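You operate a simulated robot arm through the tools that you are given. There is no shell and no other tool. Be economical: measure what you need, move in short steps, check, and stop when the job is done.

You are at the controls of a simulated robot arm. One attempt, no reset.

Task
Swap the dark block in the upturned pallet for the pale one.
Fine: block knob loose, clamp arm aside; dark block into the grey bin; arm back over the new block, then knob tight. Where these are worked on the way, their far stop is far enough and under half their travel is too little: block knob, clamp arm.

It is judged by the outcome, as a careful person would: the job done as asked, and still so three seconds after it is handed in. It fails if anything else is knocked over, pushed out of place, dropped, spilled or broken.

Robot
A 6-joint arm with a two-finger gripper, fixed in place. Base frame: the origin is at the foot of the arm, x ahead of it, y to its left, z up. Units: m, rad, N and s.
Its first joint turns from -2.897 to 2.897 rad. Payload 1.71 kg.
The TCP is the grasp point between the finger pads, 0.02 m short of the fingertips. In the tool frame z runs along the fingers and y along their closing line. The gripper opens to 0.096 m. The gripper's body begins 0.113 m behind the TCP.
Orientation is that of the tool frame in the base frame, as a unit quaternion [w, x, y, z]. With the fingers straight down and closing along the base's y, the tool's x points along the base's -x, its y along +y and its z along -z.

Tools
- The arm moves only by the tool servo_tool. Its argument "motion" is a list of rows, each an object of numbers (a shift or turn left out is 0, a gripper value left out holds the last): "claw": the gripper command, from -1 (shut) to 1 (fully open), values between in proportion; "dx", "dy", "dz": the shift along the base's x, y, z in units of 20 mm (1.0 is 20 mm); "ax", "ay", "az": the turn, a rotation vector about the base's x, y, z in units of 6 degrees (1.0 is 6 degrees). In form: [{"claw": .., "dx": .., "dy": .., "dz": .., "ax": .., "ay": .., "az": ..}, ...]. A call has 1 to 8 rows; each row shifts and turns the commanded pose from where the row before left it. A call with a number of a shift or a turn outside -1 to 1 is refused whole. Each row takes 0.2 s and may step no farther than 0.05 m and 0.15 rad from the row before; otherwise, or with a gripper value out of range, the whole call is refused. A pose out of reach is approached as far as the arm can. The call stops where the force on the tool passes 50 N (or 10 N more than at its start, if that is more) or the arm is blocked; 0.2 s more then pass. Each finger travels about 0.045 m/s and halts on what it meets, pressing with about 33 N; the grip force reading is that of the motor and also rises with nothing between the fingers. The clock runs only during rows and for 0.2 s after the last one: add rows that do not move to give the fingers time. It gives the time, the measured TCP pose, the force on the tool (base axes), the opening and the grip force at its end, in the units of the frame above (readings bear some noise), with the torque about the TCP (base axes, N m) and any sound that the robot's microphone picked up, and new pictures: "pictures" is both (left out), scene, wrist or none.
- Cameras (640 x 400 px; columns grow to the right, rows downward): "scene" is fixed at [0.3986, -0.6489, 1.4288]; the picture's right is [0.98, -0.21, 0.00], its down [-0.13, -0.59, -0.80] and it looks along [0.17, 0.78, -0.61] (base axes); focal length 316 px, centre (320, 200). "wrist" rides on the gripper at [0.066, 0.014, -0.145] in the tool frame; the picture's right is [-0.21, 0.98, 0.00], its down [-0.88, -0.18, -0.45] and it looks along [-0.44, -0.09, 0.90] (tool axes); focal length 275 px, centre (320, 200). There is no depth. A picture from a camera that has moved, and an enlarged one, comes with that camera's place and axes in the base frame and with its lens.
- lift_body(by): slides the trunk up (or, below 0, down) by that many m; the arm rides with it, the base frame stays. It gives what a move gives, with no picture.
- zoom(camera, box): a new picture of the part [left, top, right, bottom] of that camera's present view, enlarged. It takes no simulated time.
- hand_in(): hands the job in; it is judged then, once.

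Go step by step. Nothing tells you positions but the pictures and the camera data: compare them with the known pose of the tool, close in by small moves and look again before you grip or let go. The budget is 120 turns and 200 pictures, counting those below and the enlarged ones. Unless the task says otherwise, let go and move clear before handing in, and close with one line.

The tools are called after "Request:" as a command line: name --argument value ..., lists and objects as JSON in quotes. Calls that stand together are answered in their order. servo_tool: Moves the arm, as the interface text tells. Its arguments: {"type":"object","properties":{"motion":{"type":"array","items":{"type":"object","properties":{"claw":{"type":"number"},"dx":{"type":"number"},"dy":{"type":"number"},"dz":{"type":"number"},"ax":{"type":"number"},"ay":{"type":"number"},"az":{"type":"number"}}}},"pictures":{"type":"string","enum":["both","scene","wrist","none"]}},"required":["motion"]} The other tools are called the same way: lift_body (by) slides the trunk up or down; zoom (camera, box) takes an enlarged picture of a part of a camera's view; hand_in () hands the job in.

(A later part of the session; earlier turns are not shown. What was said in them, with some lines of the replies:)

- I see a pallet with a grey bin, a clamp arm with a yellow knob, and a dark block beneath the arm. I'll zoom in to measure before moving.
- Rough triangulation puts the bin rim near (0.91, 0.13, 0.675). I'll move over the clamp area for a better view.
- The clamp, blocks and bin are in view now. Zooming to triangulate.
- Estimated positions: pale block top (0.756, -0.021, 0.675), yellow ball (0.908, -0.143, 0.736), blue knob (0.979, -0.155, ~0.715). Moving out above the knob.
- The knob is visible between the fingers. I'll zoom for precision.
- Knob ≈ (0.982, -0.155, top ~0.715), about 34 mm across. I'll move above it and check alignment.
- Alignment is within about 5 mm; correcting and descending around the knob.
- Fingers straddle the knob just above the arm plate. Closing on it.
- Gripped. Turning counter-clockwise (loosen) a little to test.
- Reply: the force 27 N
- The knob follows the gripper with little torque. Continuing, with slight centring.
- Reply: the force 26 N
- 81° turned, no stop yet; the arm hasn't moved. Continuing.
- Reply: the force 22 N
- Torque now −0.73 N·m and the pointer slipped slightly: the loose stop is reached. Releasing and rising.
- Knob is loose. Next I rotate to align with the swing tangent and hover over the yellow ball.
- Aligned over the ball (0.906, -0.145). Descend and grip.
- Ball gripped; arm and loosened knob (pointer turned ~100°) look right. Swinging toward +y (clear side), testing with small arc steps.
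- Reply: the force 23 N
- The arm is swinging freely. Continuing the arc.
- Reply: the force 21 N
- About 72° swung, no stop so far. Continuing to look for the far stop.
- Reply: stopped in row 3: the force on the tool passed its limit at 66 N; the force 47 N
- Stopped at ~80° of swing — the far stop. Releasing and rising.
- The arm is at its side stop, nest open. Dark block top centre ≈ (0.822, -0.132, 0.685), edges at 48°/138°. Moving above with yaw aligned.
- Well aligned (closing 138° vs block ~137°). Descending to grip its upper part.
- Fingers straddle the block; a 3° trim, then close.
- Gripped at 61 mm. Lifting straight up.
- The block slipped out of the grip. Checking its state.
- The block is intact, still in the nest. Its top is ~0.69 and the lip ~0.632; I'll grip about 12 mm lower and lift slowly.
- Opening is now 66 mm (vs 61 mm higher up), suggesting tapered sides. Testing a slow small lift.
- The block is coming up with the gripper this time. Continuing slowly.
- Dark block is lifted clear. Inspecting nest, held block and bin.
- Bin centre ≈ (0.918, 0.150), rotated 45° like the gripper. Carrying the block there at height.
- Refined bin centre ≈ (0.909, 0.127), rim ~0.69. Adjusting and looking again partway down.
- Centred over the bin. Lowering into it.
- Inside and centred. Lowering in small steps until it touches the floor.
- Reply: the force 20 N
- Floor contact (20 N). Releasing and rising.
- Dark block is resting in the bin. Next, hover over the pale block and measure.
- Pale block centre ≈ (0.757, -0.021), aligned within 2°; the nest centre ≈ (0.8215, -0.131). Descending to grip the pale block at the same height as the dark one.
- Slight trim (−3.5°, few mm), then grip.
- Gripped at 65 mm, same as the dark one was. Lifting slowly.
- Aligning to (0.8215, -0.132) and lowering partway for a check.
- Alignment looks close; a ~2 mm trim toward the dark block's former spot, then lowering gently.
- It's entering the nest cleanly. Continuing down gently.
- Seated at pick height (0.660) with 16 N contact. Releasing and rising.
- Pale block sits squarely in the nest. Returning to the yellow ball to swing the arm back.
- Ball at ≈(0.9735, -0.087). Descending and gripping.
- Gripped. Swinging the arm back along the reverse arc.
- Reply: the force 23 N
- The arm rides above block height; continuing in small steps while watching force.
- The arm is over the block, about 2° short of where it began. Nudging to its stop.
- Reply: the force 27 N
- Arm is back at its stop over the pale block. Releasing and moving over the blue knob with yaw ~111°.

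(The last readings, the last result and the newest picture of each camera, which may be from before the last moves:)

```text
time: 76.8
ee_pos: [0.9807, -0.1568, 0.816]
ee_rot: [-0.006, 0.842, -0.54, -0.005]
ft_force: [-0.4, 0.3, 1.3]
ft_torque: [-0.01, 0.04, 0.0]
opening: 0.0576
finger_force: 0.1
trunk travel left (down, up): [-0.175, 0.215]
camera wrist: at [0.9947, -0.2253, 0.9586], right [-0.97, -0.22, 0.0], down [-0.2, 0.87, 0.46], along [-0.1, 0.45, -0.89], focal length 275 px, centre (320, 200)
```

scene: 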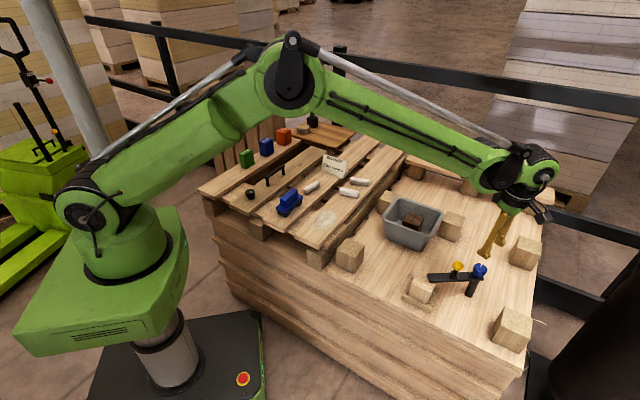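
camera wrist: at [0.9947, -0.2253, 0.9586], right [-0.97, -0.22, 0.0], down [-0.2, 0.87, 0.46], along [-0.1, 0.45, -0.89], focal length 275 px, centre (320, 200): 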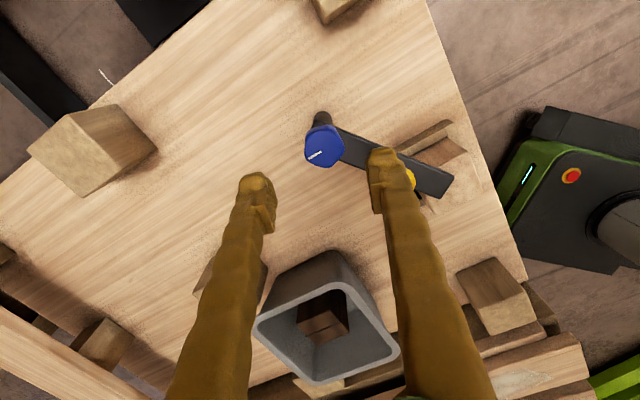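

Lowering over the knob centre (0.976, -0.156) and gripping.

Request:
servo_tool --motion '[{"dx": -0.24, "dy": 0.04, "dz": -1, "claw": 0.15}, {"dz": -1}, {"dz": -1}, {"dz": -1}, {"dz": -0.95}, {}]' --pictures "wrist"

```text
time: 78.2
ee_pos: [0.9714, -0.1554, 0.7152]
ee_rot: [-0.007, 0.843, -0.539, -0.005]
ft_force: [-0.2, -0.1, -0.4]
ft_torque: [-0.03, 0.0, 0.01]
opening: 0.055
finger_force: 0.0
trunk travel left (down, up): [-0.175, 0.215]
camera wrist: at [0.9871, -0.2249, 0.8594], right [-0.97, -0.22, 0.0], down [-0.2, 0.86, 0.46], along [-0.1, 0.45, -0.89], focal length 275 px, centre (320, 200)
```

wrist: 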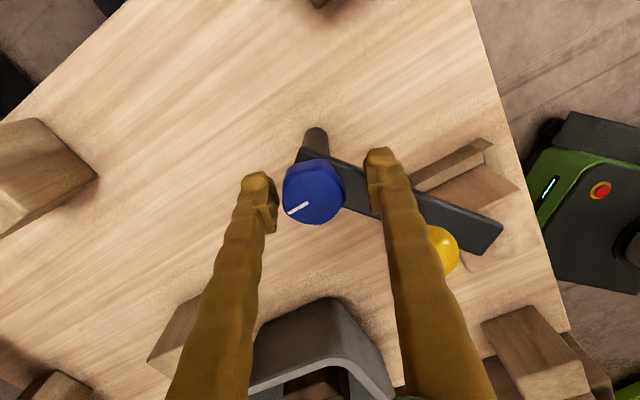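

Request:
servo_tool --motion '[{"dx": 0.23, "dy": -0.02, "dz": 0.08}, {}, {"claw": -1}, {}, {}]' --pictures "wrist"

```text
time: 79.4
ee_pos: [0.9778, -0.1576, 0.7169]
ee_rot: [-0.007, 0.842, -0.539, -0.006]
ft_force: [-4.4, -0.2, -4.0]
ft_torque: [-0.01, -0.08, -0.04]
opening: 0.0363
finger_force: 34.5
trunk travel left (down, up): [-0.175, 0.215]
camera wrist: at [0.9921, -0.2256, 0.8603], right [-0.97, -0.22, 0.0], down [-0.2, 0.86, 0.46], along [-0.1, 0.45, -0.89], focal length 275 px, centre (320, 200)
```

wrist: 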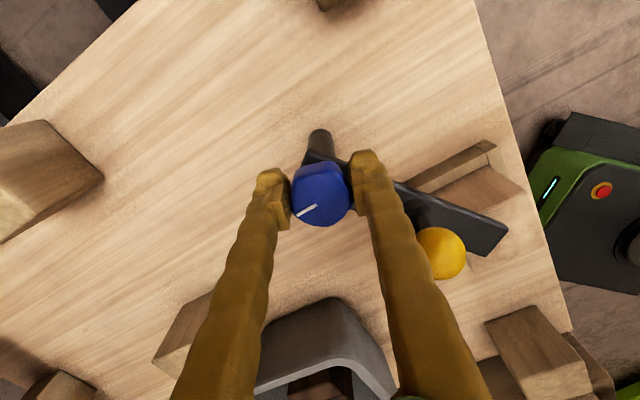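

Gripped. Turning clockwise to tighten.

Request:
servo_tool --motion '[{"dx": -0.05, "dy": 0.04, "az": -1}, {"az": -1}, {"az": -1}, {"az": -1}, {"az": -1}]' --pictures "none"

Request:
servo_tool --motion '[{"az": -1}, {"az": -1}, {"az": -1}, {"az": -1}, {"az": -1}]' --pictures "wrist"

```text
time: 80.6
ee_pos: [0.9753, -0.1578, 0.7161]
ee_rot: [0.013, -0.682, 0.731, -0.001]
ft_force: [111.2, -8.8, -108.4]
ft_torque: [-0.28, 0.75, -0.23]
opening: 0.0364
finger_force: 34.9
trunk travel left (down, up): [-0.175, 0.215]
stopped in row 5: the force on the tool passed its limit at 53 N (the readings are from after the stop); the commanded pose is now the measured one
```

```text
time: 81.8
ee_pos: [0.9653, -0.1602, 0.7332]
ee_rot: [0.014, -0.469, 0.883, -0.005]
ft_force: [49.6, -49.8, 26.6]
ft_torque: [-0.97, -1.07, -0.78]
opening: 0.0454
finger_force: 34.9
trunk travel left (down, up): [-0.175, 0.215]
camera wrist: at [0.9136, -0.2084, 0.8763], right [-0.7, 0.72, -0.02], down [0.63, 0.62, 0.46], along [0.34, 0.31, -0.89], focal length 275 px, centre (320, 200)
```

wrist: 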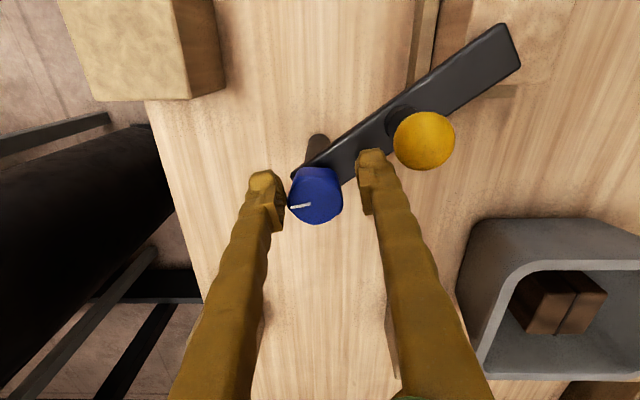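

Unexpected high forces: something obstructed the turn. I'll let go right away and inspect.

Request:
servo_tool --motion '[{"claw": 0.25}, {}, {}, {}]'

Request:
zoom --camera "scene" --box '[390, 230, 510, 310]'

```text
time: 82.8
ee_pos: [0.9646, -0.1567, 0.7312]
ee_rot: [0.011, -0.471, 0.882, -0.003]
ft_force: [0.0, -0.1, -0.3]
ft_torque: [0.01, -0.01, -0.01]
opening: 0.0598
finger_force: 0.0
trunk travel left (down, up): [-0.175, 0.215]
camera wrist: at [0.9135, -0.2051, 0.875], right [-0.7, 0.72, -0.01], down [0.63, 0.62, 0.46], along [0.34, 0.31, -0.89], focal length 275 px, centre (320, 200)
```

scene: 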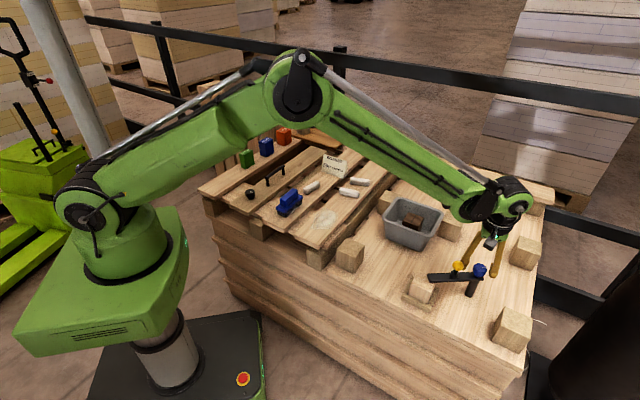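
wrist: 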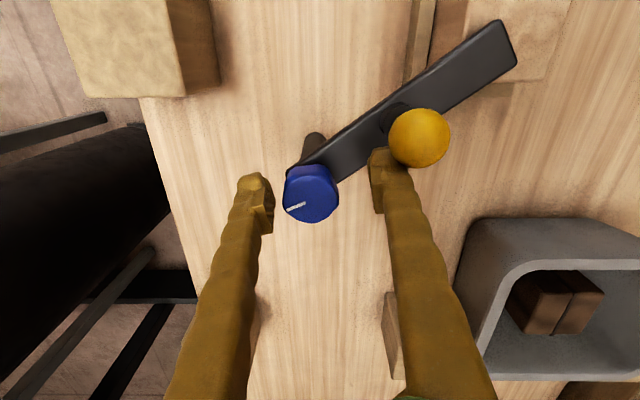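

```text
5.00 times, centred on (450, 270) of scene
camera zoom: at [0.3986, -0.6489, 1.4288], right [0.98, -0.21, 0.0], down [-0.13, -0.59, -0.8], along [0.17, 0.78, -0.61], focal length 1582 px, centre (-330, -150)
```

zoom: 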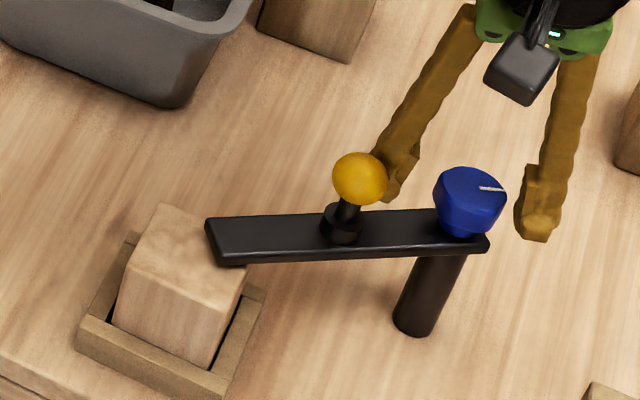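

Nothing is displaced; the knob has turned ~83° of ~101° toward its original pointer direction. I'll rise, recentre and finish the turn with a fresh grip away from the ball.

Request:
servo_tool --motion '[{"dx": 0.2, "dz": 0.5}, {"dz": 1}, {"dz": 1}, {"dx": 0.3, "az": -1}, {"dx": 0.1, "az": -1}, {"az": -1}, {"az": -1}, {}]' --pictures "wrist"

```text
time: 84.6
ee_pos: [0.9773, -0.1562, 0.7816]
ee_rot: [0.011, -0.277, 0.961, -0.006]
ft_force: [0.9, -0.3, -0.2]
ft_torque: [-0.02, -0.03, 0.02]
opening: 0.0604
finger_force: 0.0
trunk travel left (down, up): [-0.175, 0.215]
camera wrist: at [0.9112, -0.179, 0.9253], right [-0.35, 0.94, -0.01], down [0.83, 0.31, 0.46], along [0.44, 0.15, -0.89], focal length 275 px, centre (320, 200)
```

wrist: 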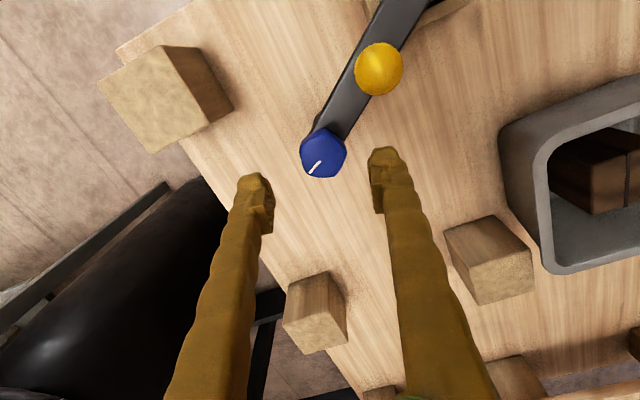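

Centred on the knob. Lowering and gripping.

Request:
servo_tool --motion '[{"dz": -1}, {"dz": -1}, {"dz": -1}, {"dz": -0.2}, {}, {"claw": -1}, {}, {}]' --pictures "wrist"

```text
time: 86.4
ee_pos: [0.9768, -0.1557, 0.7175]
ee_rot: [0.01, -0.277, 0.961, -0.006]
ft_force: [-17.5, 13.1, -12.7]
ft_torque: [-0.14, -0.17, -0.02]
opening: 0.036
finger_force: 35.0
trunk travel left (down, up): [-0.175, 0.215]
camera wrist: at [0.911, -0.1779, 0.8618], right [-0.35, 0.94, -0.01], down [0.83, 0.31, 0.46], along [0.44, 0.15, -0.89], focal length 275 px, centre (320, 200)
```

wrist: 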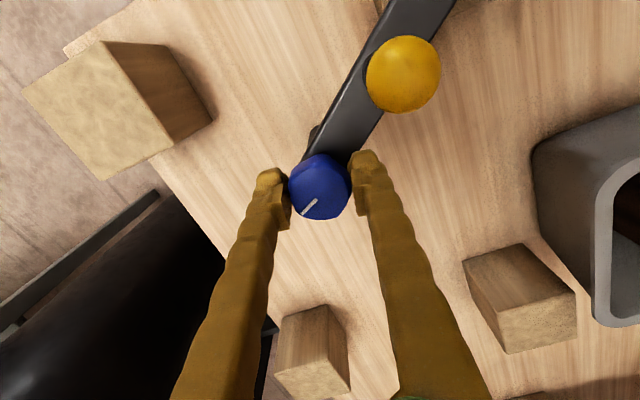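

Turning the remaining ~32° clockwise in small steps.

Request:
servo_tool --motion '[{"dx": -0.04, "dy": 0.03, "dz": -0.02, "az": -0.7}, {"az": -0.7}]' --pictures "none"

```text
time: 87.0
ee_pos: [0.9772, -0.155, 0.7182]
ee_rot: [0.011, -0.206, 0.979, -0.008]
ft_force: [6.4, 7.6, -0.8]
ft_torque: [-0.39, 0.05, 0.01]
opening: 0.0357
finger_force: 35.0
trunk travel left (down, up): [-0.175, 0.215]
```

Request:
servo_tool --motion '[{"az": -0.7}, {"az": -0.7}, {"az": -0.7}]' --pictures "wrist"

```text
time: 87.8
ee_pos: [0.9771, -0.1553, 0.7185]
ee_rot: [0.01, -0.097, 0.995, -0.009]
ft_force: [25.4, 1.8, 15.2]
ft_torque: [-0.35, 0.0, -0.05]
opening: 0.0357
finger_force: 35.0
trunk travel left (down, up): [-0.175, 0.215]
camera wrist: at [0.9069, -0.1528, 0.8612], right [0.01, 1.0, -0.01], down [0.89, 0.0, 0.46], along [0.46, -0.02, -0.89], focal length 275 px, centre (320, 200)
```

wrist: 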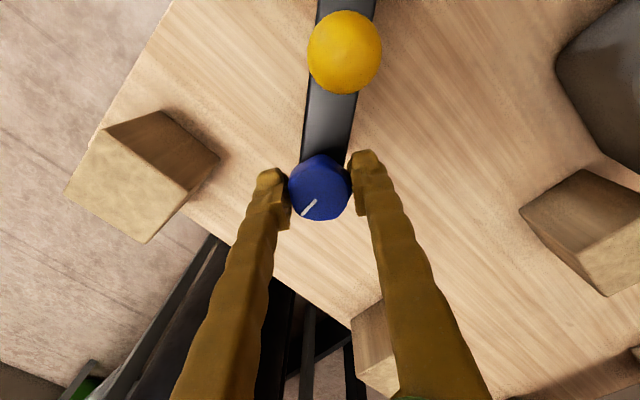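

Request:
servo_tool --motion '[{"dx": 0.04, "dz": 0.02, "az": -0.7}, {"az": -0.7}, {"az": -0.5}]' --pictures "none"

```text
time: 88.6
ee_pos: [0.9761, -0.1551, 0.7167]
ee_rot: [0.007, 0.003, 1.0, -0.01]
ft_force: [-11.5, 7.6, -13.9]
ft_torque: [-0.23, 0.04, 0.45]
opening: 0.036
finger_force: 35.3
trunk travel left (down, up): [-0.175, 0.215]
```

Torque is rising (+0.45) at the original pointer angle; a bit more to confirm it's the tight stop.

Request:
servo_tool --motion '[{"az": -0.5}, {"az": -0.3}, {}]' --pictures "wrist"

Request:
zoom --camera "scene" --box '[390, 230, 510, 310]'

```text
time: 89.4
ee_pos: [0.9776, -0.1557, 0.717]
ee_rot: [0.007, 0.043, 0.999, -0.009]
ft_force: [-6.8, 13.9, -26.7]
ft_torque: [-0.3, -0.33, 0.19]
opening: 0.0357
finger_force: 35.0
trunk travel left (down, up): [-0.175, 0.215]
camera wrist: at [0.9112, -0.134, 0.8596], right [0.29, 0.96, -0.01], down [0.85, -0.25, 0.46], along [0.44, -0.15, -0.89], focal length 275 px, centre (320, 200)
```

wrist: 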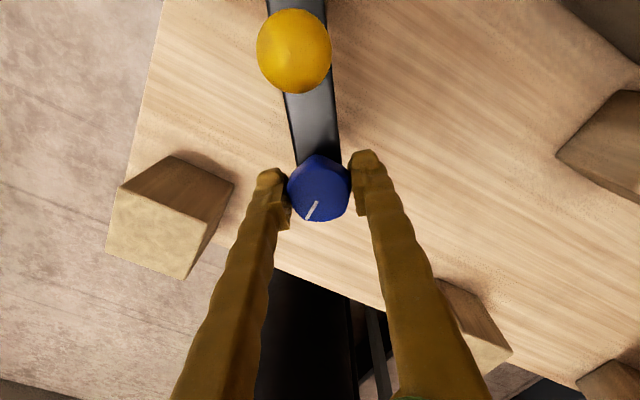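

```text
5.00 times, centred on (450, 270) of scene
camera zoom: at [0.3986, -0.6489, 1.4288], right [0.98, -0.21, 0.0], down [-0.13, -0.59, -0.8], along [0.17, 0.78, -0.61], focal length 1582 px, centre (-330, -150)
```

zoom: 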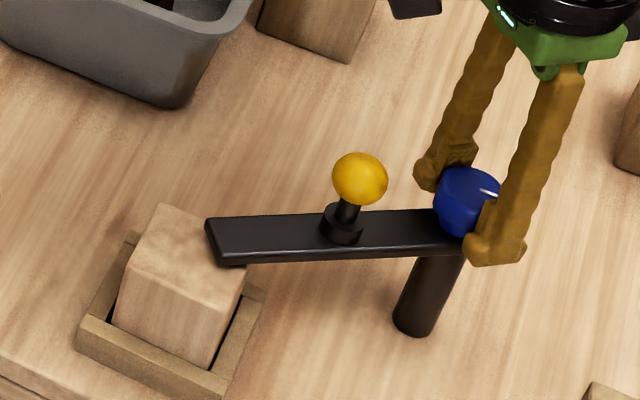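

The pads slip on the knob now — it's at the tight stop with the pointer at its original direction. Releasing and backing off.

Request:
servo_tool --motion '[{"claw": 0.25}, {}, {}, {"dz": 1}, {"dz": 1}, {"dz": 1}, {"dz": 1}, {"dz": 1}]' --pictures "none"

Request:
servo_tool --motion '[{"dz": 1}, {"dz": 1}, {"dx": -1, "dz": 1}, {"dx": -1}, {"dx": -1}, {"dx": -1}, {"dx": -1}, {}]'

Request:
zoom --camera "scene" --box '[370, 190, 510, 310]'

Request:
zoom --camera "scene" --box '[390, 240, 510, 315]'

```text
time: 91.2
ee_pos: [0.9761, -0.1592, 0.8177]
ee_rot: [0.008, 0.044, 0.999, -0.01]
ft_force: [0.2, 0.3, -0.3]
ft_torque: [0.0, 0.01, 0.01]
opening: 0.06
finger_force: 0.2
trunk travel left (down, up): [-0.175, 0.215]
```

```text
time: 93.0
ee_pos: [0.8772, -0.1565, 0.8755]
ee_rot: [0.008, 0.043, 0.999, -0.01]
ft_force: [-0.1, 0.1, 0.5]
ft_torque: [0.01, -0.03, 0.0]
opening: 0.06
finger_force: 0.1
trunk travel left (down, up): [-0.175, 0.215]
camera wrist: at [0.8111, -0.1349, 1.0199], right [0.29, 0.96, -0.01], down [0.85, -0.25, 0.46], along [0.44, -0.15, -0.89], focal length 275 px, centre (320, 200)
```

scene: 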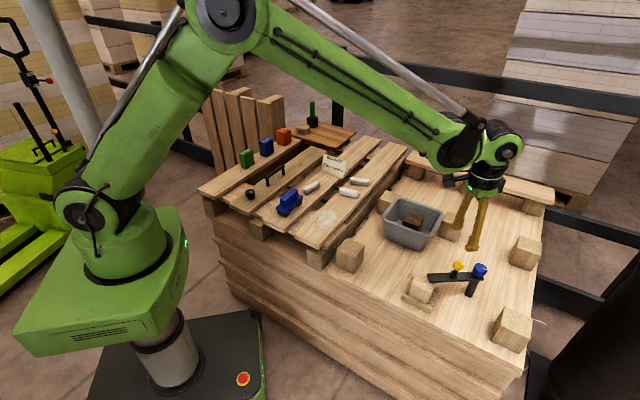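
wrist: 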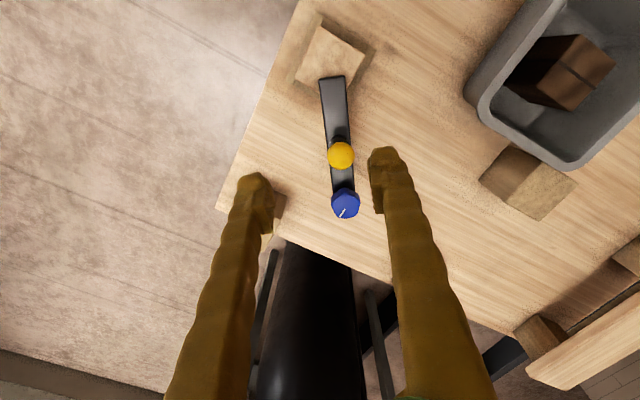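

```text
3.33 times, centred on (440, 250) of scene
camera zoom: at [0.3986, -0.6489, 1.4288], right [0.98, -0.21, 0.0], down [-0.13, -0.59, -0.8], along [0.17, 0.78, -0.61], focal length 1055 px, centre (-80, 33)
```

zoom: 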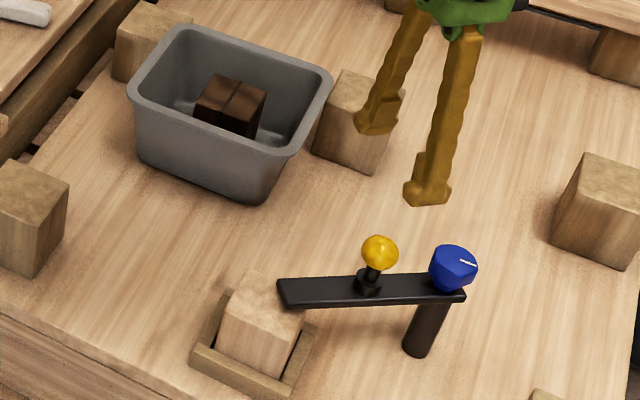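

```text
5.33 times, centred on (450, 278) of scene
camera zoom: at [0.3986, -0.6489, 1.4288], right [0.98, -0.21, 0.0], down [-0.13, -0.59, -0.8], along [0.17, 0.78, -0.61], focal length 1687 px, centre (-373, -213)
```

zoom: 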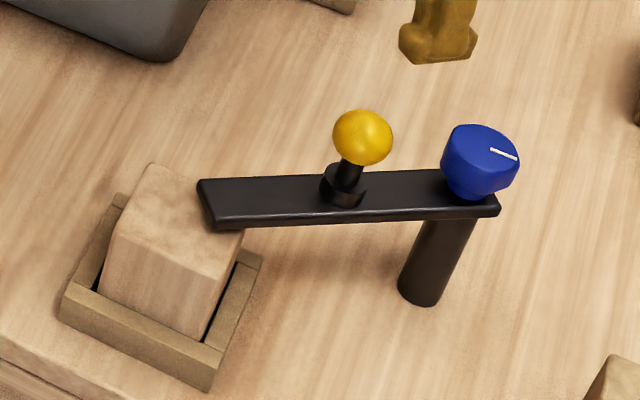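

The clamp arm, knob pointer and nest match the starting picture, now with the pale block clamped. The dark block is in the bin and the gripper is clear, so I'm handing in.

Request:
hand_in

```text
The job is handed in.
```

The job is done: the pale block is clamped in the nest with the arm over it and the knob tight, and the dark block is in the grey bin.
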